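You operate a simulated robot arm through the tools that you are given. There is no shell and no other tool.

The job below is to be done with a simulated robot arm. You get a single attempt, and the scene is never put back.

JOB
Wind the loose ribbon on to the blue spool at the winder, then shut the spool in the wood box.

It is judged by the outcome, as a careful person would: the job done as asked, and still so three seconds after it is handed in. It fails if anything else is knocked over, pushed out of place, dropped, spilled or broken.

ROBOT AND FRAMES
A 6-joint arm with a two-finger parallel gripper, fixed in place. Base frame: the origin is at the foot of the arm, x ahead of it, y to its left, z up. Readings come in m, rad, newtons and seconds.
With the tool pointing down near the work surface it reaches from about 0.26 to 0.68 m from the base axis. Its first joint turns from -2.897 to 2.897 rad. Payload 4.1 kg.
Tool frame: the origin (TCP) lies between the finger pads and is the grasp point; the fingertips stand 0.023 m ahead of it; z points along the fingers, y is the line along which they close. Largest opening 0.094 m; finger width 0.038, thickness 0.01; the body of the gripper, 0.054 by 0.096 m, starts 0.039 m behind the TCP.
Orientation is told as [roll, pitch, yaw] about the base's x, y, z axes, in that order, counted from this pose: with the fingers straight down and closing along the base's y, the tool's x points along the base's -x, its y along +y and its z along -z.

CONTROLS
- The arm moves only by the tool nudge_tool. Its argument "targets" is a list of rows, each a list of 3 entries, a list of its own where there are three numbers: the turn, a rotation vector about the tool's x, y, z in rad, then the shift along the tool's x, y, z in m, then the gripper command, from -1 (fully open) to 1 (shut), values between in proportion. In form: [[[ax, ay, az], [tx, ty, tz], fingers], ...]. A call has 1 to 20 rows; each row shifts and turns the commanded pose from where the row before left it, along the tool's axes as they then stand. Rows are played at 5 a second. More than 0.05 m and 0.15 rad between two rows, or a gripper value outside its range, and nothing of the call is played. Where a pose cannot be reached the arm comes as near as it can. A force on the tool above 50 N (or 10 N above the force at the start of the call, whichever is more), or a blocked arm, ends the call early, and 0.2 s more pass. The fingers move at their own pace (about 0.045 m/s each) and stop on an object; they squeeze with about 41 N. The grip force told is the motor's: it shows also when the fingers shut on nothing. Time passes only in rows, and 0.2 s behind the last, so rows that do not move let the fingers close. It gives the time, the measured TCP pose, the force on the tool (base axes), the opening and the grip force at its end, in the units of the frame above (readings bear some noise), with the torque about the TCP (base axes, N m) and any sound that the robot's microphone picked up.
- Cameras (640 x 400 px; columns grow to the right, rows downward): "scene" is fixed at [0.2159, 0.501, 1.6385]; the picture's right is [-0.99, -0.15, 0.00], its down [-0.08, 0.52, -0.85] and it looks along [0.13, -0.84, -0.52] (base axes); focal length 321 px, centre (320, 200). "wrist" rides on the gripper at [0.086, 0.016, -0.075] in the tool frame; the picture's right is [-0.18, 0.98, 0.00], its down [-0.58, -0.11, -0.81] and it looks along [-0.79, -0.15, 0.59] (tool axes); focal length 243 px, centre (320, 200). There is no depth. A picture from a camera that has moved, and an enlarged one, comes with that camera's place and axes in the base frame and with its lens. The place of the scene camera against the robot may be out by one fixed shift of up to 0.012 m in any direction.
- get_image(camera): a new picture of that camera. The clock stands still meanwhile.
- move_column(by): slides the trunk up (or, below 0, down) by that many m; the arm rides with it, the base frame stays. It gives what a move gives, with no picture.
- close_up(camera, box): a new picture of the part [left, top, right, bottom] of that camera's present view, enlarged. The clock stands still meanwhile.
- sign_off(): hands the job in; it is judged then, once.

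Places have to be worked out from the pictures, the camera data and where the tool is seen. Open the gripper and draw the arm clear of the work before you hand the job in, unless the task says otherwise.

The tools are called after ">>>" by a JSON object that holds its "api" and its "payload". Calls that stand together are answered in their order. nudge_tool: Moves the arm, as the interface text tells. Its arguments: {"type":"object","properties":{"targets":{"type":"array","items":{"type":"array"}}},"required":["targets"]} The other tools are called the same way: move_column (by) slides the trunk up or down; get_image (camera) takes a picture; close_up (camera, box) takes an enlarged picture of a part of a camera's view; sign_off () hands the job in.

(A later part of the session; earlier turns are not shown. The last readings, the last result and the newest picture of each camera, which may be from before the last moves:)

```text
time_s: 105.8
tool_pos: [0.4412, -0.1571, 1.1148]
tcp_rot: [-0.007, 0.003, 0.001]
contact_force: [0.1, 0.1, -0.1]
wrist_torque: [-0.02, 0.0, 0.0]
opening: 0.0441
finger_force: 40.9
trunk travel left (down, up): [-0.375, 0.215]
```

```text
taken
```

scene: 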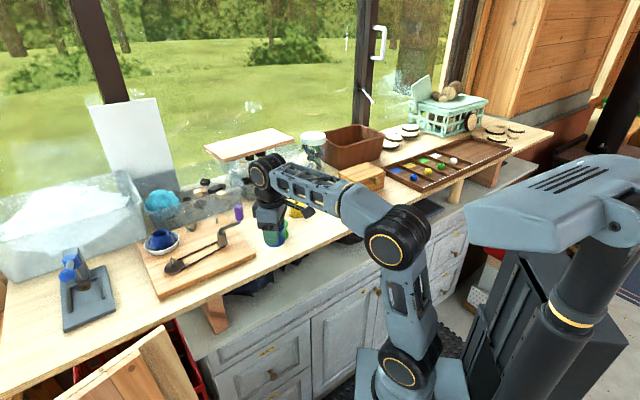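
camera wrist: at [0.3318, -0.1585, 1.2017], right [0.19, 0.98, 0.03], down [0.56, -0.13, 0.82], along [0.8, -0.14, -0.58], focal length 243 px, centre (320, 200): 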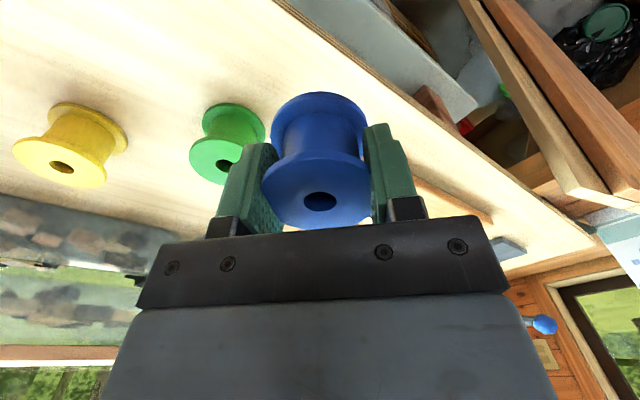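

Now it leaned smoothly (bar 490→465 px) without any jolt and the tool stayed steady for 3 s, so the lower trunk helps. I continue slowly left to about (0.53, -0.09).

>>> {"api": "nudge_tool", "payload": {"targets": [[[0, 0, 0], [-0.002, 0.002, 0], 1], [[0, 0, 0], [-0.005, 0.0037, 0], 1], [[0, 0, 0], [-0.005, 0.0037, 0], 1], [[0, 0, 0], [-0.005, 0.0037, 0], 1], [[0, 0, 0], [-0.005, 0.0037, 0], 1], [[0, 0, 0], [-0.005, 0.0037, 0], 1], [[0, 0, 0], [-0.005, 0.0037, 0], 1], [[0, 0, 0], [-0.005, 0.0037, 0], 1], [[0, 0, 0], [-0.005, 0.0037, 0], 1], [[0, 0, 0], [-0.005, 0.0037, 0], 1], [[0, 0, 0], [-0.005, 0.0037, 0], 1], [[0, 0, 0], [-0.005, 0.0037, 0], 1], [[0, 0, 0], [-0.005, 0.0037, 0], 1], [[0, 0, 0], [-0.005, 0.0037, 0], 1], [[0, 0, 0], [-0.005, 0.0037, 0], 1], [[0, 0, 0], [-0.005, 0.0037, 0], 1], [[0, 0, 0], [-0.005, 0.0037, 0], 1], [[0, 0, 0], [-0.002, 0.001, 0], 1], [[0, 0, 0], [0, 0, 0], 1]]}}

>>> {"api": "nudge_tool", "payload": {"targets": [[[0, 0, 0], [0, 0, 0], 1], [[0, 0, 0], [0, 0, 0], 1], [[0, 0, 0], [0, 0, 0], 1], [[0, 0, 0], [0, 0, 0], 1], [[0, 0, 0], [0, 0, 0], 1], [[0, 0, 0], [0, 0, 0], 1], [[0, 0, 0], [0, 0, 0], 1], [[0, 0, 0], [0, 0, 0], 1]]}}

>>> {"api": "get_image", "payload": {"camera": "scene"}}

```text
time_s: 109.8
tool_pos: [0.5266, -0.0925, 1.1147]
tcp_rot: [-0.006, 0.001, -0.001]
contact_force: [-0.2, 0.6, -0.3]
wrist_torque: [0.01, -0.03, 0.0]
opening: 0.0444
finger_force: 41.1
trunk travel left (down, up): [-0.375, 0.215]
```

```text
time_s: 111.6
tool_pos: [0.5257, -0.0927, 1.1131]
tcp_rot: [-0.006, 0.003, 0.001]
contact_force: [0.1, -1.1, 0.0]
wrist_torque: [0.01, -0.02, 0.03]
opening: 0.0441
finger_force: 41.0
trunk travel left (down, up): [-0.375, 0.215]
```

```text
taken
```

scene: 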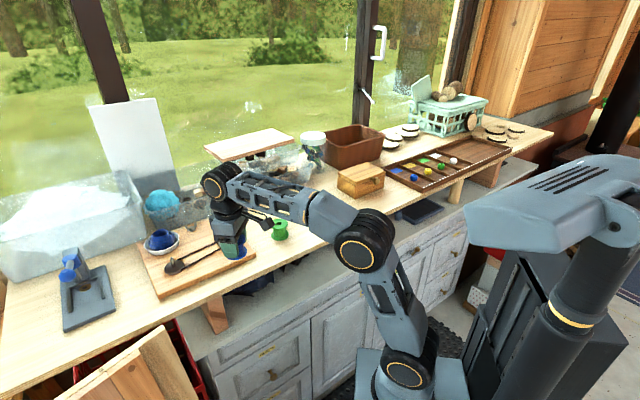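

Steady with constant lean, so this works. I continue slowly toward (0.60, -0.05).

>>> {"api": "nudge_tool", "payload": {"targets": [[[0, 0, 0], [-0.002, 0.001, 0], 1], [[0, 0, 0], [-0.0047, 0.0027, 0], 1], [[0, 0, 0], [-0.0047, 0.0027, 0], 1], [[0, 0, 0], [-0.0047, 0.0027, 0], 1], [[0, 0, 0], [-0.0047, 0.0027, 0], 1], [[0, 0, 0], [-0.0047, 0.0027, 0], 1], [[0, 0, 0], [-0.0047, 0.0027, 0], 1], [[0, 0, 0], [-0.0047, 0.0027, 0], 1], [[0, 0, 0], [-0.0047, 0.0027, 0], 1], [[0, 0, 0], [-0.0047, 0.0027, 0], 1], [[0, 0, 0], [-0.0047, 0.0027, 0], 1], [[0, 0, 0], [-0.0047, 0.0027, 0], 1], [[0, 0, 0], [-0.0047, 0.0027, 0], 1], [[0, 0, 0], [-0.0047, 0.0027, 0], 1], [[0, 0, 0], [-0.0047, 0.0027, 0], 1], [[0, 0, 0], [-0.0047, 0.0027, 0], 1], [[0, 0, 0], [-0.002, 0.001, 0], 1], [[0, 0, 0], [0, 0, 0], 1], [[0, 0, 0], [0, 0, 0], 1]]}}

>>> {"api": "get_image", "payload": {"camera": "scene"}}

>>> {"api": "get_image", "payload": {"camera": "wrist"}}

```text
time_s: 113.7
tool_pos: [0.5327, -0.1184, 1.1195]
tcp_rot: [0.033, -0.032, -0.006]
contact_force: [0.4, -0.9, -0.4]
wrist_torque: [-0.01, -0.01, 0.03]
opening: 0.0443
finger_force: 41.2
trunk travel left (down, up): [-0.375, 0.215]
stopped in row 10: the arm was blocked; the commanded pose is now the measured one
```

```text
taken
```

scene: 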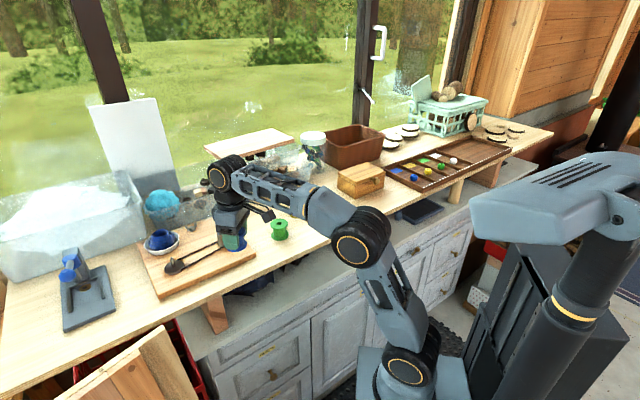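

```text
taken
camera wrist: at [0.4439, -0.104, 1.1909], right [0.19, 0.98, 0.04], down [0.55, -0.14, 0.82], along [0.81, -0.13, -0.57], focal length 243 px, centre (320, 200)
```

wrist: 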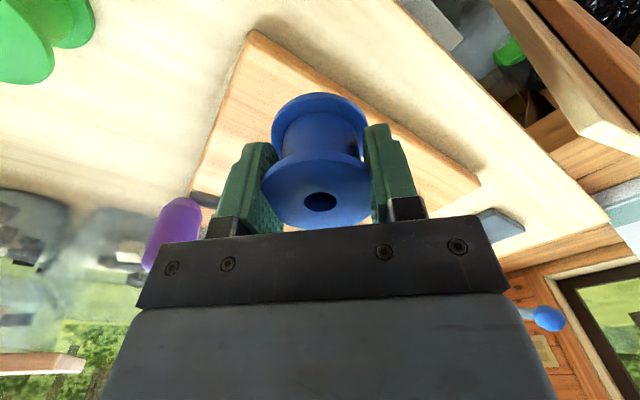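

The jolt recurred at the same sideways reach (wrist about 0.34 m along the bench), so that is a balance limit whatever the trunk height. If I tilt the tool so the fingers point out along the bench, the heavy wrist stays closer in and the spindle comes within limits. For that I must regrasp the spool with the gripper tilted about its closing axis, so I first take the spool back to its old spot.

>>> {"api": "nudge_tool", "payload": {"targets": [[[0.008, 0.008, 0], [0.01, 0, -0.005], 1], [[0.008, 0.008, -0.003], [0.015, 0, -0.01], 1], [[0.008, 0.008, -0.003], [0.015, -0.005, -0.01], 1], [[0.008, 0.008, 0], [0.015, -0.01, -0.01], 1], [[0, 0, 0], [0.015, -0.012, -0.01], 1], [[0, 0, 0], [0.015, -0.018, 0], 1], [[0, 0, 0], [0.015, -0.02, 0], 1], [[0, 0, 0], [0.015, -0.024, 0], 1], [[0, 0, 0], [0.015, -0.024, 0], 1], [[0, 0, 0], [0.015, -0.024, 0], 1], [[0, 0, 0], [0.015, -0.024, 0], 1], [[0, 0, 0], [0.015, -0.024, 0], 1], [[0, 0, 0], [0.015, -0.024, 0], 1], [[0, 0, 0], [0.015, -0.024, 0], 1], [[0, 0, 0], [0.015, -0.024, 0], 1], [[0, 0, 0], [0.01, -0.02, 0], 1], [[0, 0, 0], [0.005, -0.01, 0], 1], [[0, 0, 0], [0, 0, 0], 1], [[0, 0, 0], [0, 0, 0], 1], [[0, 0, 0], [0, 0, 0], 1]]}}

>>> {"api": "get_image", "payload": {"camera": "scene"}}

```text
time_s: 115.7
tool_pos: [0.3742, -0.2664, 1.1553]
tcp_rot: [0.029, -0.022, 0.001]
contact_force: [0.1, 0.0, 0.1]
wrist_torque: [-0.05, 0.04, 0.01]
opening: 0.0442
finger_force: 41.2
trunk travel left (down, up): [-0.375, 0.215]
stopped in row 10: the arm was blocked; the commanded pose is now the measured one
```

```text
taken
```

scene: 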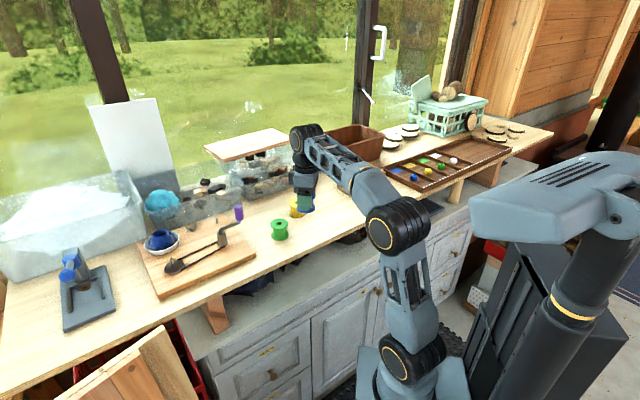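

The stand rocked back toward upright as I came away. I let it settle and check the pose.

>>> {"api": "nudge_tool", "payload": {"targets": [[[0, 0, 0], [0, 0, 0], 1], [[0, 0, 0], [0, 0, 0], 1], [[0, 0, 0], [0, 0, 0], 1], [[0, 0, 0], [0, 0, 0], 1], [[0, 0, 0], [0, 0, 0], 1], [[0, 0, 0], [0, 0, 0], 1], [[0.006, 0.005, 0], [0, 0, 0], 1], [[0.006, 0.005, 0], [0, 0, 0], 1], [[0.006, 0.005, 0], [0, 0, 0], 1], [[0.006, 0.005, 0], [0, 0, 0], 1], [[0.005, 0.002, 0], [0, 0, 0], 1], [[0, 0, 0], [0, 0, 0], 1], [[0, 0, 0], [0, 0, 0], 1]]}}

>>> {"api": "get_image", "payload": {"camera": "scene"}}

```text
time_s: 118.5
tool_pos: [0.3802, -0.263, 1.1545]
tcp_rot: [-0.002, 0.007, 0.006]
contact_force: [-0.6, -0.8, 0.1]
wrist_torque: [-0.01, -0.02, 0.07]
opening: 0.0441
finger_force: 40.7
trunk travel left (down, up): [-0.375, 0.215]
```

```text
taken
```

scene: 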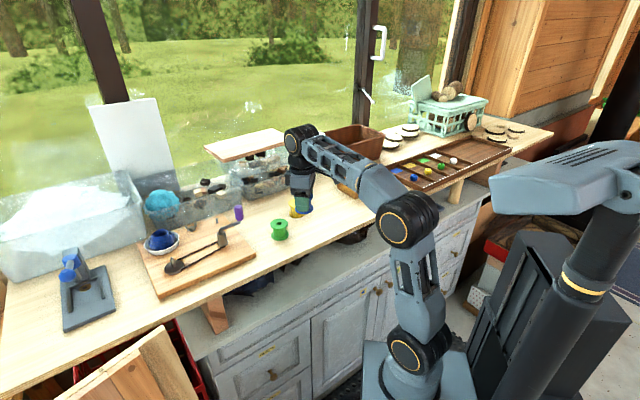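

Upright and steady. Before regrasping I test the idea in free air: turn the yaw to -2.33 rad so the camera ends up on the outer side, staying where I am.

>>> {"api": "nudge_tool", "payload": {"targets": [[[0, 0, 0.06], [0, 0, -0.01], 1], [[0, 0, 0.13], [0, 0, -0.01], 1], [[0, 0, 0.13], [0, 0, -0.01], 1], [[0, 0, 0.13], [0, 0, -0.01], 1], [[0, 0, 0.13], [0, 0, -0.01], 1], [[0, 0, 0.13], [0, 0, 0], 1], [[0, 0, 0.13], [0, 0, 0], 1], [[0, 0, 0.13], [0, 0, 0], 1], [[0, 0, 0.13], [0, 0, 0], 1], [[0, 0, 0.13], [0, 0, 0], 1], [[0, 0, 0.13], [0, 0, 0], 1], [[0, 0, 0.13], [0, 0, 0], 1], [[0, 0, 0.13], [0, 0, 0], 1], [[0, 0, 0.13], [0, 0, 0], 1], [[0, 0, 0.13], [0, 0, 0], 1], [[0, 0, 0.13], [0, 0, 0], 1], [[0, 0, 0.13], [0, 0, 0], 1], [[0, 0, 0.13], [0, 0, 0], 1], [[0, 0, 0.06], [0, 0, 0], 1], [[0, 0, 0], [0, 0, 0], 1]]}}

>>> {"api": "get_image", "payload": {"camera": "wrist"}}

>>> {"api": "get_image", "payload": {"camera": "scene"}}

```text
time_s: 122.7
tool_pos: [0.3809, -0.2629, 1.2043]
tcp_rot: [-0.002, -0.005, -2.327]
contact_force: [0.7, 0.1, 0.1]
wrist_torque: [-0.02, 0.0, -0.02]
opening: 0.0444
finger_force: 40.5
trunk travel left (down, up): [-0.375, 0.215]
```

```text
taken
camera wrist: at [0.4517, -0.2114, 1.2785], right [0.59, -0.81, 0.0], down [-0.47, -0.35, 0.81], along [-0.66, -0.48, -0.59], focal length 243 px, centre (320, 200)
```

wrist: 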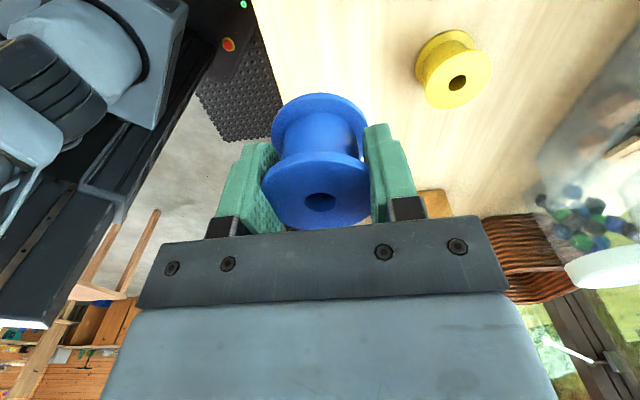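

```text
taken
```

scene: 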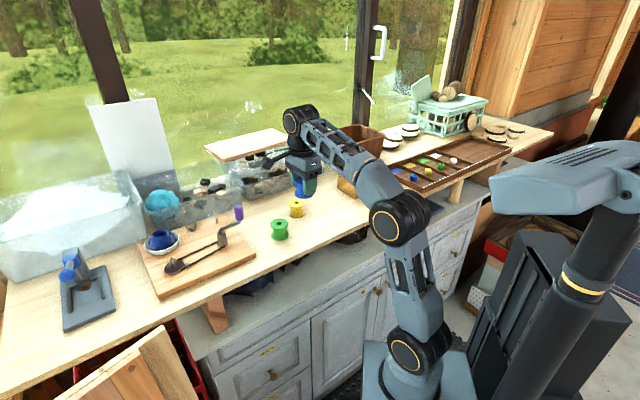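

The wrist camera now sees the robot's own base: a mobile base with a red button and a black studded mat beside it. I enlarge that.

>>> {"api": "close_up", "payload": {"camera": "wrist", "box": [0, 0, 300, 190]}}

>>> {"api": "close_up", "payload": {"camera": "wrist", "box": [150, 0, 300, 150]}}

```text
2.11 times, centred on (150, 95) of wrist
camera zoom: at [0.4517, -0.2114, 1.2785], right [0.59, -0.81, 0.0], down [-0.47, -0.35, 0.81], along [-0.66, -0.48, -0.59], focal length 511 px, centre (678, 421)
```

zoom: 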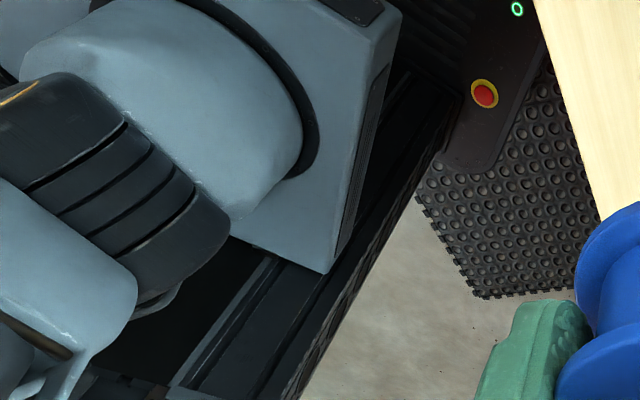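

```text
2.67 times, centred on (225, 75) of wrist
camera zoom: at [0.4517, -0.2114, 1.2785], right [0.59, -0.81, 0.0], down [-0.47, -0.35, 0.81], along [-0.66, -0.48, -0.59], focal length 647 px, centre (573, 533)
```

zoom: 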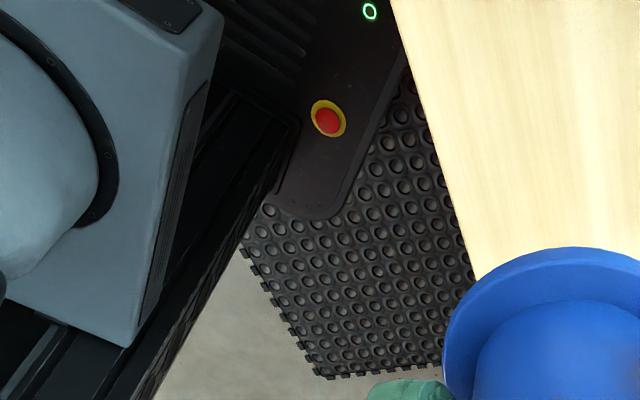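

The mobile base stands partly on that soft mat, which explains the rocking whenever weight shifts. I now tilt the tool 0.7 rad about its closing axis, so the fingers point out along the bench and the wrist stays in. I'll check the stand.

>>> {"api": "nudge_tool", "payload": {"targets": [[[0, 0.03, 0], [0, 0, 0], 1], [[0, 0.06, 0], [0, 0, 0], 1], [[0, 0.06, 0], [0, 0, 0], 1], [[0, 0.06, 0], [0, 0, 0], 1], [[0, 0.06, 0], [0, 0, 0], 1], [[0, 0.06, 0], [0, 0, 0], 1], [[0, 0.06, 0], [0, 0, 0], 1], [[0, 0.06, 0], [0, 0, 0], 1], [[0, 0.06, 0], [0, 0, 0], 1], [[0, 0.06, 0], [0, 0, 0], 1], [[0, 0.06, 0], [0, 0, 0], 1], [[0, 0.06, 0], [0, 0, 0], 1], [[0, 0.01, 0], [0, 0, 0], 1], [[0, 0, 0], [0, 0, 0], 1], [[0, 0, 0], [0, 0, 0], 1]]}}

>>> {"api": "get_image", "payload": {"camera": "wrist"}}

>>> {"api": "get_image", "payload": {"camera": "scene"}}

```text
time_s: 125.9
tool_pos: [0.3806, -0.264, 1.2042]
tcp_rot: [0.0, 0.695, -2.327]
contact_force: [-0.2, -0.3, -0.4]
wrist_torque: [0.04, -0.03, -0.01]
opening: 0.0442
finger_force: 41.0
trunk travel left (down, up): [-0.375, 0.215]
```

```text
taken
camera wrist: at [0.4049, -0.2616, 1.3167], right [0.62, -0.78, -0.12], down [-0.74, -0.63, 0.25], along [-0.27, -0.06, -0.96], focal length 243 px, centre (320, 200)
```

wrist: 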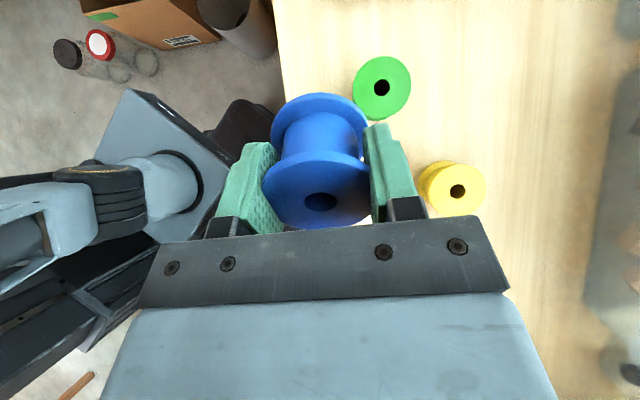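

```text
taken
```

scene: 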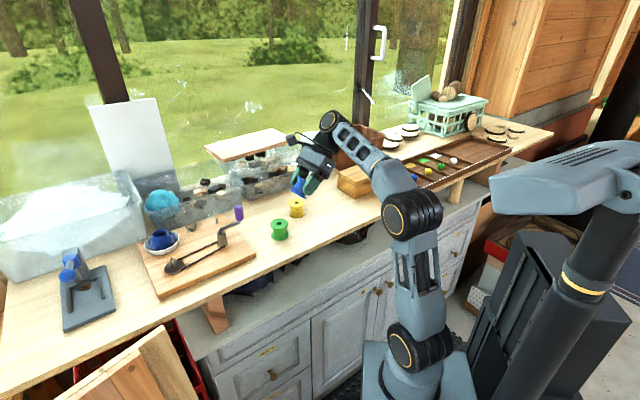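

The view is now a convenient look straight down and the stand is upright. I move along the bench direction at 4 cm/s and watch.

>>> {"api": "nudge_tool", "payload": {"targets": [[[0, 0, 0], [0.0023, 0, 0.0019], 1], [[0, 0, 0], [0.0046, 0, 0.0038], 1], [[0, 0, 0], [0.0061, 0, 0.0051], 1], [[0, 0, 0], [0.0061, 0, 0.0051], 1], [[0, 0, 0], [0.0061, 0, 0.0051], 1], [[0, 0, 0], [0.0061, 0, 0.0051], 1], [[0, 0, 0], [0.0061, 0, 0.0051], 1], [[0, 0, 0], [0.0061, 0, 0.0051], 1], [[0, 0, 0], [0.0061, 0, 0.0051], 1], [[0, 0, 0], [0.0061, 0, 0.0051], 1], [[0, 0, 0], [0.0061, 0, 0.0051], 1], [[0, 0, 0], [0.0061, 0, 0.0051], 1], [[0, 0, 0], [0.0061, 0, 0.0051], 1], [[0, 0, 0], [0.0061, 0, 0.0051], 1], [[0, 0, 0], [0.0061, 0, 0.0051], 1], [[0, 0, 0], [0.0061, 0, 0.0051], 1], [[0, 0, 0], [0.0046, 0, 0.0038], 1], [[0, 0, 0], [0.0023, 0, 0.0019], 1], [[0, 0, 0], [0, 0, 0], 1], [[0, 0, 0], [0, 0, 0], 1]]}}

>>> {"api": "nudge_tool", "payload": {"targets": [[[0, 0, 0], [0, 0, 0], 1], [[0, 0, 0], [0, 0, 0], 1], [[0, 0, 0], [0, 0, 0], 1], [[0, 0, 0], [0, 0, 0], 1], [[0, 0, 0], [0, 0, 0], 1], [[0, 0, 0], [0, 0, 0], 1], [[0, 0, 0], [0, 0, 0], 1], [[0, 0, 0], [0, 0, 0], 1], [[0, 0, 0], [0, 0, 0], 1], [[0, 0, 0], [0, 0, 0], 1]]}}

>>> {"api": "get_image", "payload": {"camera": "scene"}}

```text
time_s: 130.1
tool_pos: [0.4695, -0.1677, 1.2049]
tcp_rot: [-0.001, 0.694, -2.326]
contact_force: [0.4, -0.2, -1.1]
wrist_torque: [-0.05, -0.01, 0.02]
opening: 0.0442
finger_force: 41.4
trunk travel left (down, up): [-0.375, 0.215]
```

```text
time_s: 132.3
tool_pos: [0.469, -0.1684, 1.2056]
tcp_rot: [-0.001, 0.696, -2.327]
contact_force: [0.0, -0.3, -1.0]
wrist_torque: [0.01, 0.02, 0.0]
opening: 0.0442
finger_force: 41.4
trunk travel left (down, up): [-0.375, 0.215]
```

```text
taken
```

scene: 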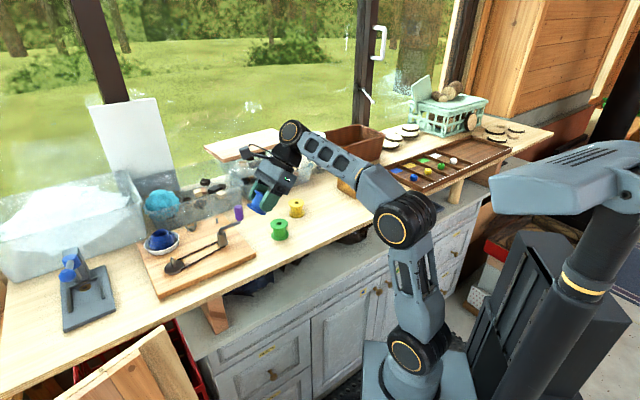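

Still upright at a reach where it leaned before, so the tilt helps. I continue along the same line.

>>> {"api": "nudge_tool", "payload": {"targets": [[[0, 0, 0], [0.0023, 0, 0.0019], 1], [[0, 0, 0], [0.0046, 0, 0.0038], 1], [[0, 0, 0], [0.0061, 0, 0.0051], 1], [[0, 0, 0], [0.0061, 0, 0.0051], 1], [[0, 0, 0], [0.0061, 0, 0.0051], 1], [[0, 0, 0], [0.0061, 0, 0.0051], 1], [[0, 0, 0], [0.0061, 0, 0.0051], 1], [[0, 0, 0], [0.0061, 0, 0.0051], 1], [[0, 0, 0], [0.0061, 0, 0.0051], 1], [[0, 0, 0], [0.0061, 0, 0.0051], 1], [[0, 0, 0], [0.0061, 0, 0.0051], 1], [[0, 0, 0], [0.0061, 0, 0.0051], 1], [[0, 0, 0], [0.0061, 0, 0.0051], 1], [[0, 0, 0], [0.0061, 0, 0.0051], 1], [[0, 0, 0], [0.0061, 0, 0.0051], 1], [[0, 0, 0], [0.0061, 0, 0.0051], 1], [[0, 0, 0], [0.0046, 0, 0.0038], 1], [[0, 0, 0], [0.0023, 0, 0.0019], 1], [[0, 0, 0], [0, 0, 0], 1], [[0, 0, 0], [0, 0, 0], 1]]}}

>>> {"api": "nudge_tool", "payload": {"targets": [[[0, 0, 0], [0, 0, 0], 1], [[0, 0, 0], [0, 0, 0], 1], [[0, 0, 0], [0, 0, 0], 1], [[0, 0, 0], [0, 0, 0], 1], [[0, 0, 0], [0, 0, 0], 1], [[0, 0, 0], [0, 0, 0], 1], [[0, 0, 0], [0, 0, 0], 1], [[0, 0, 0], [0, 0, 0], 1], [[0, 0, 0], [0, 0, 0], 1], [[0, 0, 0], [0, 0, 0], 1]]}}

>>> {"api": "get_image", "payload": {"camera": "scene"}}

>>> {"api": "get_image", "payload": {"camera": "wrist"}}

```text
time_s: 136.5
tool_pos: [0.5601, -0.0685, 1.2053]
tcp_rot: [0.003, 0.695, -2.325]
contact_force: [0.6, -0.1, 0.6]
wrist_torque: [0.03, 0.0, 0.01]
opening: 0.0443
finger_force: 40.9
trunk travel left (down, up): [-0.375, 0.215]
```

```text
time_s: 138.7
tool_pos: [0.5581, -0.069, 1.2068]
tcp_rot: [0.004, 0.699, -2.323]
contact_force: [0.4, -0.3, -0.8]
wrist_torque: [0.01, -0.02, 0.01]
opening: 0.0441
finger_force: 40.7
trunk travel left (down, up): [-0.375, 0.215]
```

```text
taken
```

scene: 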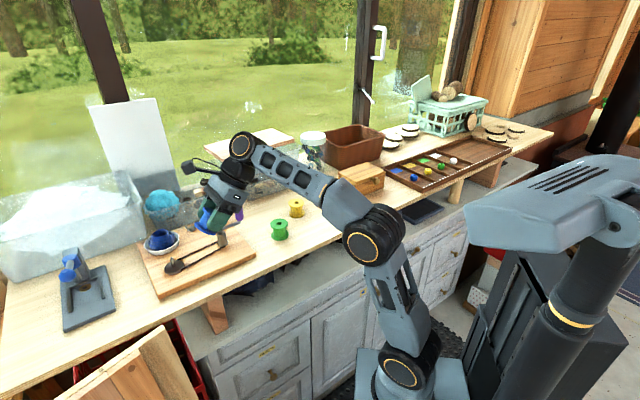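

```text
taken
camera wrist: at [0.5827, -0.0679, 1.3191], right [0.62, -0.78, -0.12], down [-0.74, -0.63, 0.24], along [-0.26, -0.07, -0.96], focal length 243 px, centre (320, 200)
```

wrist: 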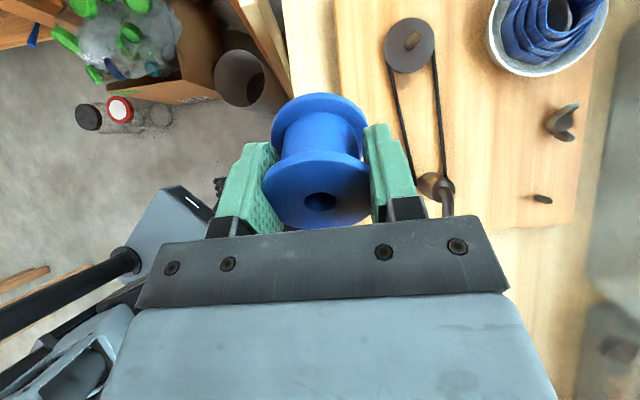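

Leaned smoothly without a jolt and steady at a reach of 0.334, with a good overhead view of the winder. I push on 0.1 m further to see whether the spindle's reach (0.43) is attainable.

>>> {"api": "nudge_tool", "payload": {"targets": [[[0, 0, 0], [0.0023, 0, 0.0019], 1], [[0, 0, 0], [0.0046, 0, 0.0038], 1], [[0, 0, 0], [0.0046, 0, 0.0038], 1], [[0, 0, 0], [0.0046, 0, 0.0038], 1], [[0, 0, 0], [0.0046, 0, 0.0038], 1], [[0, 0, 0], [0.0046, 0, 0.0038], 1], [[0, 0, 0], [0.0046, 0, 0.0038], 1], [[0, 0, 0], [0.0046, 0, 0.0038], 1], [[0, 0, 0], [0.0046, 0, 0.0038], 1], [[0, 0, 0], [0.0046, 0, 0.0038], 1], [[0, 0, 0], [0.0046, 0, 0.0038], 1], [[0, 0, 0], [0.0046, 0, 0.0038], 1], [[0, 0, 0], [0.0046, 0, 0.0038], 1], [[0, 0, 0], [0.0046, 0, 0.0038], 1], [[0, 0, 0], [0.0046, 0, 0.0038], 1], [[0, 0, 0], [0.0046, 0, 0.0038], 1], [[0, 0, 0], [0.0046, 0, 0.0038], 1], [[0, 0, 0], [0.0023, 0, 0.0019], 1], [[0, 0, 0], [0, 0, 0], 1], [[0, 0, 0], [0, 0, 0], 1]]}}

>>> {"api": "nudge_tool", "payload": {"targets": [[[0, 0, 0], [0, 0, 0], 1], [[0, 0, 0], [0, 0, 0], 1], [[0, 0, 0], [0, 0, 0], 1], [[0, 0, 0], [0, 0, 0], 1], [[0, 0, 0], [0, 0, 0], 1], [[0, 0, 0], [0, 0, 0], 1]]}}

>>> {"api": "get_image", "payload": {"camera": "wrist"}}

>>> {"api": "get_image", "payload": {"camera": "scene"}}

```text
time_s: 142.0
tool_pos: [0.5838, -0.0571, 1.2206]
tcp_rot: [0.002, 0.754, -2.332]
contact_force: [-0.7, 0.2, -0.3]
wrist_torque: [-0.02, 0.03, 0.01]
opening: 0.0443
finger_force: 41.5
trunk travel left (down, up): [-0.375, 0.215]
stopped in row 16: the arm was blocked; the commanded pose is now the measured one
```

```text
time_s: 143.4
tool_pos: [0.6017, -0.0343, 1.2091]
tcp_rot: [-0.001, 0.726, -2.326]
contact_force: [-1.5, -0.3, -0.1]
wrist_torque: [0.01, -0.02, 0.0]
opening: 0.0441
finger_force: 41.1
trunk travel left (down, up): [-0.375, 0.215]
```

```text
taken
camera wrist: at [0.6242, -0.0354, 1.3225], right [0.62, -0.78, -0.12], down [-0.75, -0.63, 0.22], along [-0.25, -0.04, -0.97], focal length 243 px, centre (320, 200)
```

wrist: 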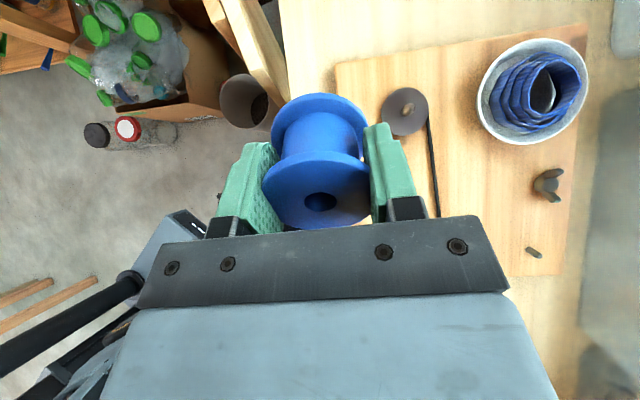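

```text
taken
```

scene: 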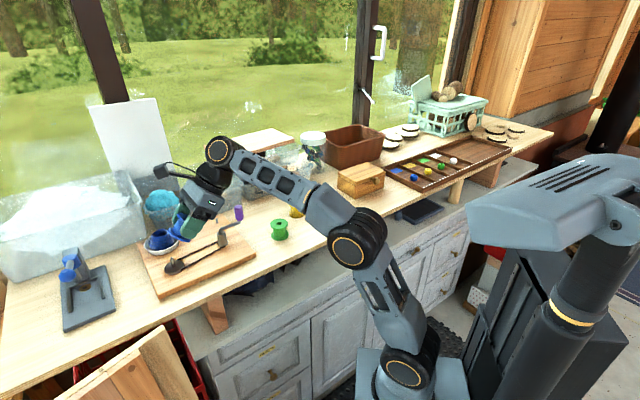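

The limit has moved out to a reach of about 0.42, and I need 0.43. A steeper tilt of 0.9 rad should give the missing few centimetres while still clearing the crank handle. I increase the tilt slowly, then creep over the spindle as a test.

>>> {"api": "nudge_tool", "payload": {"targets": [[[0, 0.02, 0], [0, 0, 0], 1], [[0, 0.025, 0], [0, 0, 0], 1], [[0, 0.025, 0], [0, 0, 0], 1], [[0, 0.025, 0], [0, 0, 0], 1], [[0, 0.025, 0], [0, 0, 0], 1], [[0, 0.025, 0], [0, 0, 0], 1], [[0, 0.025, 0], [0, 0, 0], 1], [[0, 0, 0], [0, 0, 0], 1], [[0, 0, 0], [0, 0, 0], 1], [[0, 0, 0], [0, 0, 0], 1], [[0, 0, 0], [0, 0, 0], 1]]}}

>>> {"api": "nudge_tool", "payload": {"targets": [[[0, 0, 0], [0.0006, 0.0019, 0.0008], 1], [[0, 0, 0], [0.00125, 0.0038, 0.0016], 1], [[0, 0, 0], [0.00125, 0.0038, 0.0016], 1], [[0, 0, 0], [0.00125, 0.0038, 0.0016], 1], [[0, 0, 0], [0.00125, 0.0038, 0.0016], 1], [[0, 0, 0], [0.00125, 0.0038, 0.0016], 1], [[0, 0, 0], [0.00125, 0.0038, 0.0016], 1], [[0, 0, 0], [0.00125, 0.0038, 0.0016], 1], [[0, 0, 0], [0.00125, 0.0038, 0.0016], 1], [[0, 0, 0], [0.00125, 0.0038, 0.0016], 1], [[0, 0, 0], [0.00125, 0.0038, 0.0016], 1], [[0, 0, 0], [0.00125, 0.0038, 0.0016], 1], [[0, 0, 0], [0.00125, 0.0038, 0.0016], 1], [[0, 0, 0], [0.00125, 0.0038, 0.0016], 1], [[0, 0, 0], [0.00125, 0.0038, 0.0016], 1], [[0, 0, 0], [0.00125, 0.0038, 0.0016], 1], [[0, 0, 0], [0.00125, 0.0038, 0.0016], 1], [[0, 0, 0], [0.00125, 0.0038, 0.0016], 1], [[0, 0, 0], [0.00125, 0.0038, 0.0016], 1], [[0, 0, 0], [0, 0, 0], 1]]}}

>>> {"api": "nudge_tool", "payload": {"targets": [[[0, 0, 0], [0, 0, 0], 1], [[0, 0, 0], [0, 0, 0], 1], [[0, 0, 0], [0, 0, 0], 1], [[0, 0, 0], [0, 0, 0], 1], [[0, 0, 0], [0, 0, 0], 1], [[0, 0, 0], [0, 0, 0], 1], [[0, 0, 0], [0, 0, 0], 1], [[0, 0, 0], [0, 0, 0], 1], [[0, 0, 0], [0, 0, 0], 1], [[0, 0, 0], [0, 0, 0], 1]]}}

>>> {"api": "get_image", "payload": {"camera": "wrist"}}

>>> {"api": "get_image", "payload": {"camera": "scene"}}

```text
time_s: 145.8
tool_pos: [0.592, -0.0478, 1.2153]
tcp_rot: [0.002, 0.913, -2.328]
contact_force: [0.2, 0.1, -0.6]
wrist_torque: [0.0, 0.02, 0.0]
opening: 0.0442
finger_force: 41.0
trunk travel left (down, up): [-0.375, 0.215]
```

```text
time_s: 150.0
tool_pos: [0.6716, -0.0715, 1.216]
tcp_rot: [0.001, 0.906, -2.327]
contact_force: [-0.4, 0.5, -0.8]
wrist_torque: [-0.02, 0.02, -0.01]
opening: 0.0442
finger_force: 41.1
out of reach, approached as far as the arm can: row 19
trunk travel left (down, up): [-0.375, 0.215]
```

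```text
time_s: 152.2
tool_pos: [0.6722, -0.0714, 1.2164]
tcp_rot: [-0.001, 0.907, -2.328]
contact_force: [-0.5, -0.2, -0.2]
wrist_torque: [-0.03, 0.05, -0.01]
opening: 0.0446
finger_force: 40.9
trunk travel left (down, up): [-0.375, 0.215]
```

```text
taken
camera wrist: at [0.6809, -0.088, 1.3296], right [0.64, -0.76, -0.15], down [-0.76, -0.65, 0.04], along [-0.12, 0.09, -0.99], focal length 243 px, centre (320, 200)
```

wrist: 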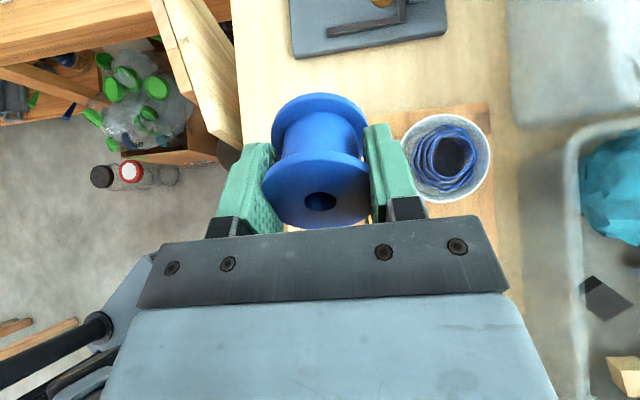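

```text
taken
```

scene: 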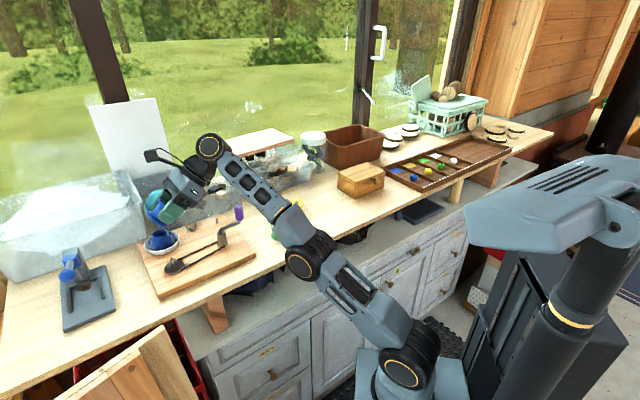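

Success: steady over the spindle area at a reach of 0.41, and the only limit was ordinary stretch at this height, which eases lower down. So a grasp tilted by 0.9 rad works. I go back toward the old spot to set the spool down and regrasp it that way.

>>> {"api": "nudge_tool", "payload": {"targets": [[[0, 0, 0], [-0.005, -0.001, -0.0065], 1], [[0, 0, 0], [-0.0103, -0.0018, -0.0132], 1], [[0, 0, 0], [-0.0103, -0.0018, -0.0132], 1], [[0, 0, 0], [-0.0103, -0.0018, -0.0132], 1], [[0, 0, 0], [-0.0103, -0.0018, -0.0132], 1], [[0, 0, 0], [-0.0103, -0.0018, -0.0132], 1], [[0, 0, 0], [-0.0103, -0.0018, -0.0132], 1], [[0, 0, 0], [-0.0103, -0.0018, -0.0132], 1], [[0, 0, 0], [-0.0103, -0.0018, -0.0132], 1], [[0, 0, 0], [-0.0103, -0.0018, -0.0132], 1], [[0, 0, 0], [-0.0103, -0.0018, -0.0132], 1], [[0, 0, 0], [-0.0103, -0.0018, -0.0132], 1], [[0, 0, 0], [-0.0103, -0.0018, -0.0132], 1], [[0, 0, 0], [-0.0103, -0.0018, -0.0132], 1], [[0, 0, 0], [-0.0103, -0.0018, -0.0132], 1], [[0, 0, 0], [-0.0103, -0.0018, -0.0132], 1], [[0, 0, 0], [-0.0103, -0.0018, -0.0132], 1], [[0, 0, 0], [-0.0103, -0.0018, -0.0132], 1], [[0, 0, 0], [-0.0103, -0.0018, -0.0132], 1], [[0, 0, 0], [-0.005, -0.001, -0.0065], 1]]}}

>>> {"api": "nudge_tool", "payload": {"targets": [[[0, 0, 0], [0, 0, 0], 1], [[0, 0, 0], [0, 0, 0], 1], [[0, 0, 0], [0, 0, 0], 1], [[0, 0, 0], [0, 0, 0], 1], [[0, 0, 0], [0, 0, 0], 1], [[0, 0, 0], [0, 0, 0], 1], [[0, 0, 0], [0, 0, 0], 1], [[0, 0, 0], [0, 0, 0], 1], [[0, 0, 0], [0, 0, 0], 1], [[0, 0, 0], [0, 0, 0], 1]]}}

>>> {"api": "get_image", "payload": {"camera": "scene"}}

```text
time_s: 156.4
tool_pos: [0.4679, -0.3015, 1.2485]
tcp_rot: [-0.004, 0.907, -2.328]
contact_force: [-0.1, 1.1, 1.0]
wrist_torque: [0.0, 0.02, -0.01]
opening: 0.0442
finger_force: 41.5
out of reach, approached as far as the arm can: row 2, 3, 4, 5, 6, 7, 8, 9, 10, 12, 14, 17
trunk travel left (down, up): [-0.375, 0.215]
```

```text
time_s: 158.6
tool_pos: [0.4661, -0.3044, 1.2497]
tcp_rot: [-0.008, 0.909, -2.332]
contact_force: [-0.3, -0.7, -0.8]
wrist_torque: [-0.04, -0.02, -0.04]
opening: 0.0442
finger_force: 41.2
trunk travel left (down, up): [-0.375, 0.215]
```

```text
taken
```

scene: 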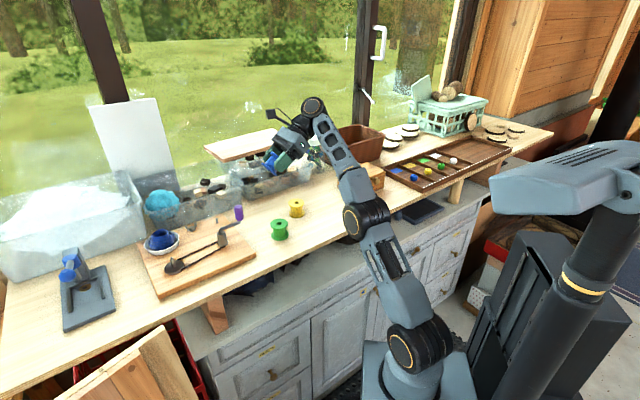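

No jolt on the way back, only some stretch-limit drift. I move toward the old spot and lower a bit, still tilted, then untilt.

>>> {"api": "nudge_tool", "payload": {"targets": [[[0, 0, 0], [-0.01, -0.0025, -0.0045], 1], [[0, 0, 0], [-0.0185, -0.0049, -0.009], 1], [[0, 0, 0], [-0.0185, -0.0049, -0.009], 1], [[0, 0, 0], [-0.0185, -0.0049, -0.009], 1], [[0, 0, 0], [-0.0185, -0.0049, -0.009], 1], [[0, 0, 0], [-0.0185, -0.0049, -0.009], 1], [[0, 0, 0], [-0.0185, -0.0049, -0.009], 1], [[0, 0, 0], [-0.01, -0.0025, -0.0045], 1], [[0, -0.06, 0], [0, 0, 0], 1], [[0, -0.1, 0], [0, 0, 0], 1], [[0, -0.1, 0], [0, 0, 0], 1], [[0, -0.1, 0], [0, 0, 0], 1], [[0, -0.1, 0], [0, 0, 0], 1], [[0, -0.1, 0], [0, 0, 0], 1], [[0, -0.1, 0], [0, 0, 0], 1], [[0, -0.1, 0], [0, 0, 0], 1], [[0, -0.1, 0], [0, 0, 0], 1], [[0, -0.049, 0], [0, 0, 0], 1], [[0, 0, 0], [0, 0, 0], 1], [[0, 0, 0], [0, 0, 0], 1]]}}

>>> {"api": "nudge_tool", "payload": {"targets": [[[0, 0, 0], [0, 0, 0], 1], [[0, 0, 0], [0, 0, 0], 1], [[0, 0, 0], [0, 0, 0], 1], [[0, 0, 0], [0, 0, 0], 1], [[0, 0, 0], [0, 0, 0], 1], [[0, 0, 0], [0, 0, 0], 1]]}}

>>> {"api": "get_image", "payload": {"camera": "wrist"}}

>>> {"api": "get_image", "payload": {"camera": "scene"}}

```text
time_s: 162.8
tool_pos: [0.3493, -0.3736, 1.182]
tcp_rot: [-0.003, 0.0, -2.328]
contact_force: [0.2, -0.1, -0.6]
wrist_torque: [-0.01, 0.03, -0.02]
opening: 0.044
finger_force: 40.5
trunk travel left (down, up): [-0.375, 0.215]
```

```text
time_s: 164.2
tool_pos: [0.3486, -0.3731, 1.1814]
tcp_rot: [-0.003, -0.002, -2.328]
contact_force: [-1.0, -0.1, -0.3]
wrist_torque: [-0.01, -0.01, -0.04]
opening: 0.0442
finger_force: 40.9
trunk travel left (down, up): [-0.375, 0.215]
```

```text
taken
camera wrist: at [0.4205, -0.3232, 1.2551], right [0.59, -0.81, 0.0], down [-0.48, -0.35, 0.81], along [-0.65, -0.47, -0.59], focal length 243 px, centre (320, 200)
```

wrist: 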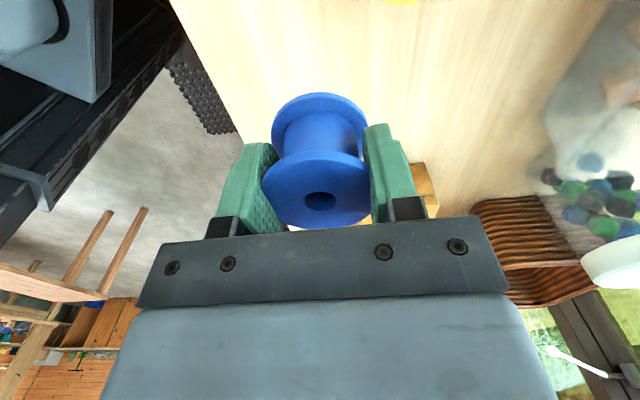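

```text
taken
```

scene: 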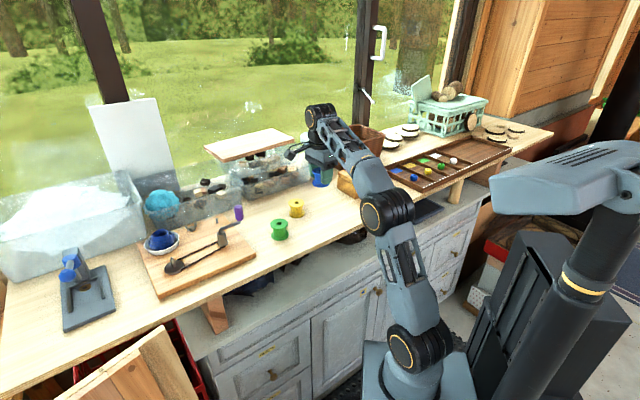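

The tool is vertical again at (0.349, -0.373). I shift to (0.315, -0.395), clear of the yellow spool and the box, and descend most of the way.

>>> {"api": "nudge_tool", "payload": {"targets": [[[0, 0, 0], [-0.0099, -0.0024, 0], 1], [[0, 0, 0], [-0.0099, -0.0024, 0], 1], [[0, 0, 0], [-0.0099, -0.0024, 0.01], 1], [[0, 0, 0], [-0.0099, -0.0024, 0.015], 1], [[0, 0, 0], [0, 0, 0.015], 1], [[0, 0, 0], [0, 0, 0.015], 1], [[0, 0, 0], [0, 0, 0.015], 1], [[0, 0, 0], [0, 0, 0.015], 1], [[0, 0, 0], [0, 0, 0.015], 1], [[0, 0, 0], [0, 0, 0.01], 1], [[0, 0, 0], [0, 0, 0], 1], [[0, 0, 0], [0, 0, 0], 1], [[0, 0, 0], [0, 0, 0], 1], [[0, 0, 0], [0, 0, 0], 1], [[0, 0, 0], [0, 0, 0], 1], [[0, 0, 0], [0, 0, 0], 1]]}}

>>> {"api": "close_up", "payload": {"camera": "scene", "box": [260, 140, 400, 250]}}

```text
time_s: 167.6
tool_pos: [0.3148, -0.3952, 1.0706]
tcp_rot: [-0.004, -0.001, -2.329]
contact_force: [0.1, 0.7, 0.0]
wrist_torque: [0.0, 0.04, -0.03]
opening: 0.0442
finger_force: 41.4
trunk travel left (down, up): [-0.375, 0.215]
```

```text
3.64 times, centred on (330, 195) of scene
camera zoom: at [0.2159, 0.501, 1.6385], right [-0.99, -0.15, 0.0], down [-0.08, 0.52, -0.85], along [0.13, -0.84, -0.52], focal length 1168 px, centre (284, 218)
```

zoom: 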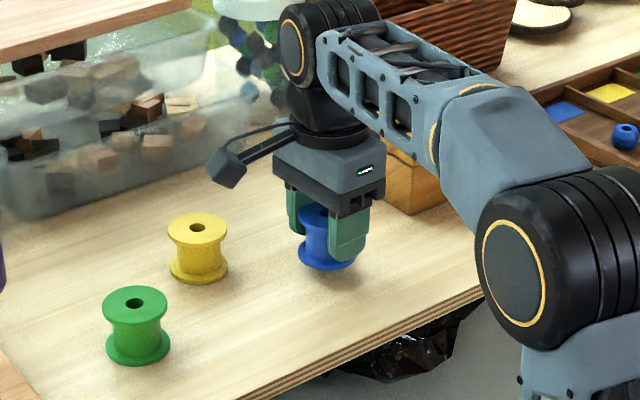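

About 17 mm above the bench. I lower in small steps until the reading returns to the original grasp height (1.0535).

>>> {"api": "nudge_tool", "payload": {"targets": [[[0, 0, 0], [0, 0, 0.005], 1], [[0, 0, 0], [0, 0, 0.005], 1], [[0, 0, 0], [0, 0, 0.004], 1], [[0, 0, 0], [0, 0, 0.002], 1], [[0, 0, 0], [0, 0, 0], 1], [[0, 0, 0], [0, 0, 0], 1], [[0, 0, 0], [0, 0, 0], 1], [[0, 0, 0], [0, 0, 0], 1]]}}

```text
time_s: 169.4
tool_pos: [0.3145, -0.3948, 1.0562]
tcp_rot: [0.0, -0.003, -2.327]
contact_force: [4.7, -8.1, 31.6]
wrist_torque: [-0.33, 0.24, 0.09]
opening: 0.0442
finger_force: 40.7
trunk travel left (down, up): [-0.375, 0.215]
```

Contact (32 N) at 1.056, so the spool is on the bench. I ease up 1 mm and open the fingers.

>>> {"api": "nudge_tool", "payload": {"targets": [[[0, 0, 0], [0, 0, -0.0015], 1], [[0, 0, 0], [0, 0, 0], 0.02], [[0, 0, 0], [0, 0, 0], -0.3], [[0, 0, 0], [0, 0, 0], -0.8], [[0, 0, 0], [0, 0, 0], -1], [[0, 0, 0], [0, 0, 0], -1], [[0, 0, 0], [0, 0, 0], -1], [[0, 0, 0], [0, 0, 0], -1]]}}

>>> {"api": "get_image", "payload": {"camera": "wrist"}}

>>> {"api": "close_up", "payload": {"camera": "scene", "box": [260, 140, 400, 250]}}

```text
time_s: 171.2
tool_pos: [0.3142, -0.3954, 1.0542]
tcp_rot: [-0.004, 0.0, -2.329]
contact_force: [-0.2, -0.3, -0.4]
wrist_torque: [-0.02, 0.01, -0.05]
opening: 0.0941
finger_force: 0.0
trunk travel left (down, up): [-0.375, 0.215]
```

```text
taken
camera wrist: at [0.3854, -0.3442, 1.1287], right [0.59, -0.81, 0.0], down [-0.48, -0.35, 0.81], along [-0.65, -0.47, -0.59], focal length 243 px, centre (320, 200)
```

wrist: 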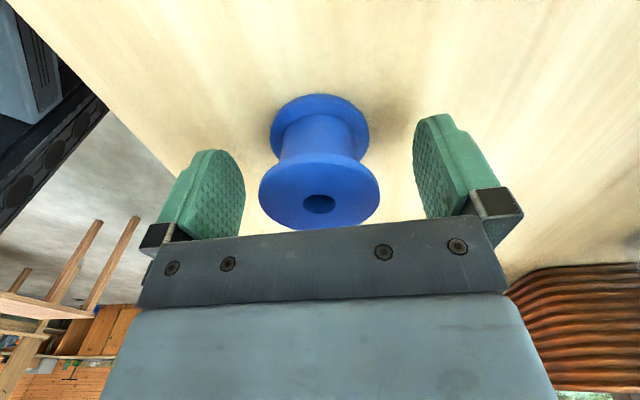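

```text
3.64 times, centred on (330, 195) of scene
camera zoom: at [0.2159, 0.501, 1.6385], right [-0.99, -0.15, 0.0], down [-0.08, 0.52, -0.85], along [0.13, -0.84, -0.52], focal length 1168 px, centre (284, 218)
```

zoom: 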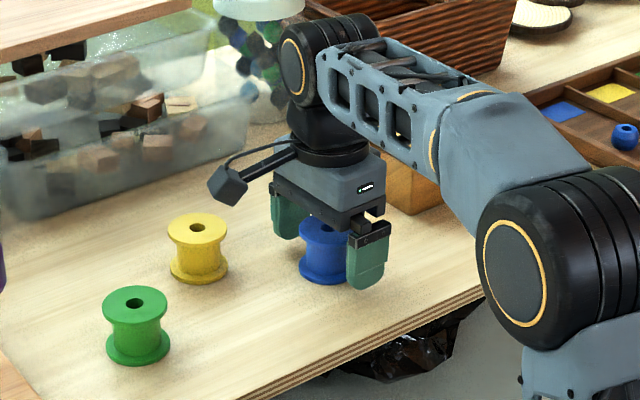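

The spool stands upright, with its axis about 3 mm off the TCP along the tool x. I centre on it, raise 6 mm so the pads meet the top flange, and tilt 0.9 rad with the fingers open.

>>> {"api": "nudge_tool", "payload": {"targets": [[[0, 0, 0], [-0.0027, 0, -0.003], -1], [[0, 0, 0], [0, 0, -0.003], -1], [[0, 0.04, 0], [0, 0, 0], -1], [[0, 0.07, 0], [0, 0, 0], -1], [[0, 0.07, 0], [0, 0, 0], -1], [[0, 0.07, 0], [0, 0, 0], -1], [[0, 0.07, 0], [0, 0, 0], -1], [[0, 0.07, 0], [0, 0, 0], -1], [[0, 0.07, 0], [0, 0, 0], -1], [[0, 0.07, 0], [0, 0, 0], -1], [[0, 0.07, 0], [0, 0, 0], -1], [[0, 0.07, 0], [0, 0, 0], -1], [[0, 0.07, 0], [0, 0, 0], -1], [[0, 0.07, 0], [0, 0, 0], -1], [[0, 0.07, 0], [0, 0, 0], -1], [[0, 0.02, 0], [0, 0, 0], -1], [[0, 0, 0], [0, 0, 0], -1], [[0, 0, 0], [0, 0, 0], -1], [[0, 0, 0], [0, 0, 0], -1], [[0, 0, 0], [0, 0, 0], -1]]}}

>>> {"api": "get_image", "payload": {"camera": "wrist"}}

>>> {"api": "close_up", "payload": {"camera": "scene", "box": [260, 140, 400, 250]}}

```text
time_s: 175.4
tool_pos: [0.312, -0.3966, 1.0617]
tcp_rot: [-0.007, 0.901, -2.332]
contact_force: [0.0, -0.4, 0.3]
wrist_torque: [-0.01, 0.02, 0.03]
opening: 0.094
finger_force: 0.1
trunk travel left (down, up): [-0.375, 0.215]
```

```text
taken
camera wrist: at [0.3207, -0.4112, 1.1751], right [0.64, -0.76, -0.15], down [-0.76, -0.65, 0.05], along [-0.13, 0.08, -0.99], focal length 243 px, centre (320, 200)
```

wrist: 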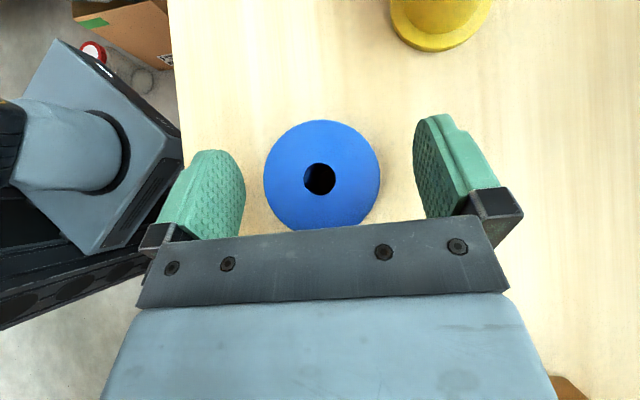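

```text
3.64 times, centred on (330, 195) of scene
camera zoom: at [0.2159, 0.501, 1.6385], right [-0.99, -0.15, 0.0], down [-0.08, 0.52, -0.85], along [0.13, -0.84, -0.52], focal length 1168 px, centre (284, 218)
```

zoom: 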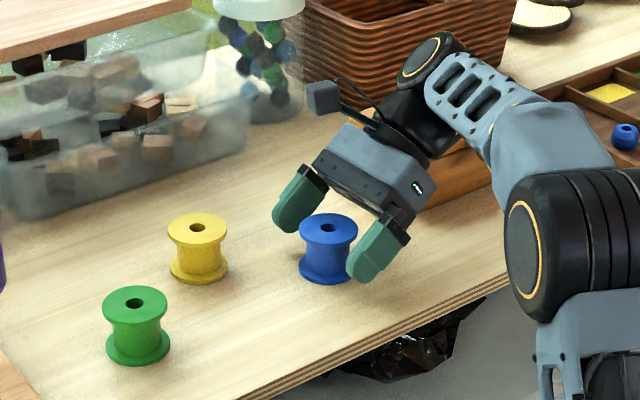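

The wrist camera looks nearly straight down at the spool, with its hole (320, 179) right at the TCP's image point (320, 181). I close the fingers.

>>> {"api": "nudge_tool", "payload": {"targets": [[[0, 0, 0], [0, 0, 0], -0.4], [[0, 0, 0], [0, 0, 0], 0.2], [[0, 0, 0], [0, 0, 0], 1], [[0, 0, 0], [0, 0, 0], 1], [[0, 0, 0], [0, 0, 0], 1], [[0, 0, 0], [0, 0, 0], 1], [[0, 0, 0], [0, 0, 0], 1], [[0, 0, 0], [0, 0, 0], 1], [[0, 0, 0], [0, 0, 0], 1]]}}

>>> {"api": "get_image", "payload": {"camera": "wrist"}}

```text
time_s: 177.4
tool_pos: [0.3125, -0.3958, 1.0608]
tcp_rot: [-0.006, 0.902, -2.334]
contact_force: [0.4, -0.5, 0.6]
wrist_torque: [0.0, -0.06, 0.02]
opening: 0.0439
finger_force: 40.7
trunk travel left (down, up): [-0.375, 0.215]
```

```text
taken
camera wrist: at [0.3207, -0.4112, 1.1752], right [0.64, -0.76, -0.15], down [-0.76, -0.65, 0.05], along [-0.13, 0.08, -0.99], focal length 243 px, centre (320, 200)
```

wrist: 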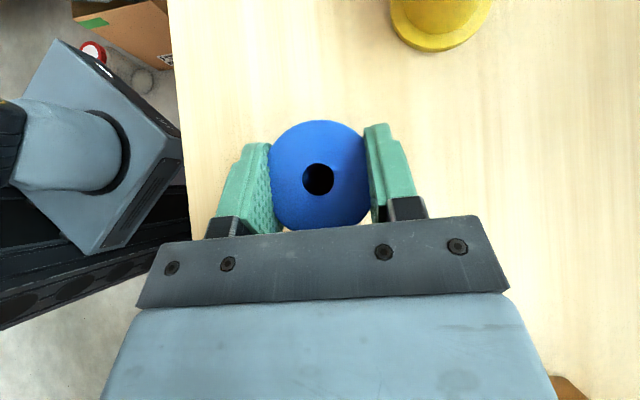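

Held (0.044, 41 N). I lift straight up 0.11 m and check that the spool stays upright in the grip.

>>> {"api": "nudge_tool", "payload": {"targets": [[[0, 0, 0], [0.0078, 0, -0.0062], 1], [[0, 0, 0], [0.0157, 0, -0.0124], 1], [[0, 0, 0], [0.0157, 0, -0.0124], 1], [[0, 0, 0], [0.0157, 0, -0.0124], 1], [[0, 0, 0], [0.0157, 0, -0.0124], 1], [[0, 0, 0], [0.0157, 0, -0.0124], 1], [[0, 0, 0], [0, 0, 0], 1], [[0, 0, 0], [0, 0, 0], 1], [[0, 0, 0], [0, 0, 0], 1], [[0, 0, 0], [0, 0, 0], 1]]}}

>>> {"api": "get_image", "payload": {"camera": "wrist"}}

>>> {"api": "get_image", "payload": {"camera": "scene"}}

```text
time_s: 179.6
tool_pos: [0.3167, -0.386, 1.1611]
tcp_rot: [0.001, 0.9, -2.331]
contact_force: [0.0, 0.2, -0.5]
wrist_torque: [-0.01, 0.0, -0.06]
opening: 0.0443
finger_force: 41.0
out of reach, approached as far as the arm can: row 6
trunk travel left (down, up): [-0.375, 0.215]
```

```text
taken
camera wrist: at [0.3256, -0.4009, 1.2749], right [0.63, -0.76, -0.14], down [-0.76, -0.64, 0.05], along [-0.13, 0.08, -0.99], focal length 243 px, centre (320, 200)
```

wrist: 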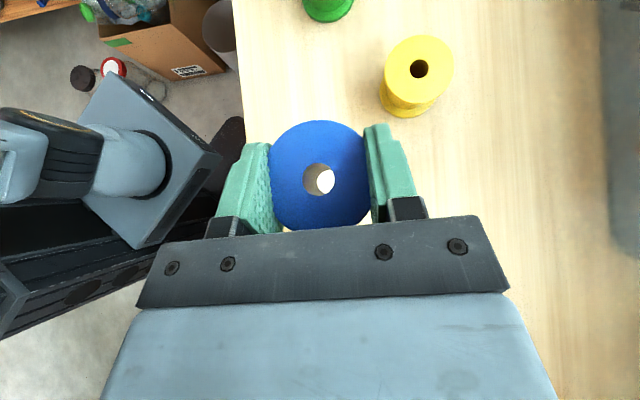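

```text
taken
```

scene: 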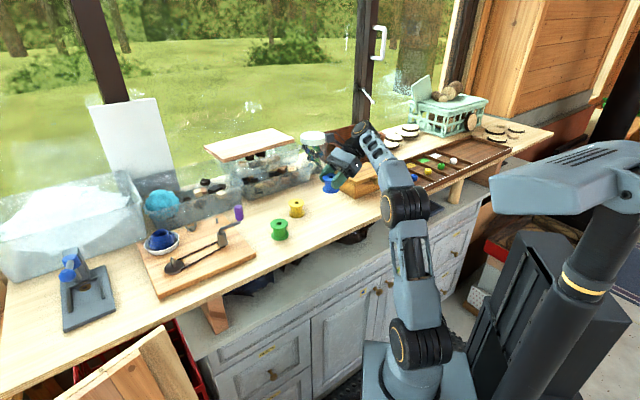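

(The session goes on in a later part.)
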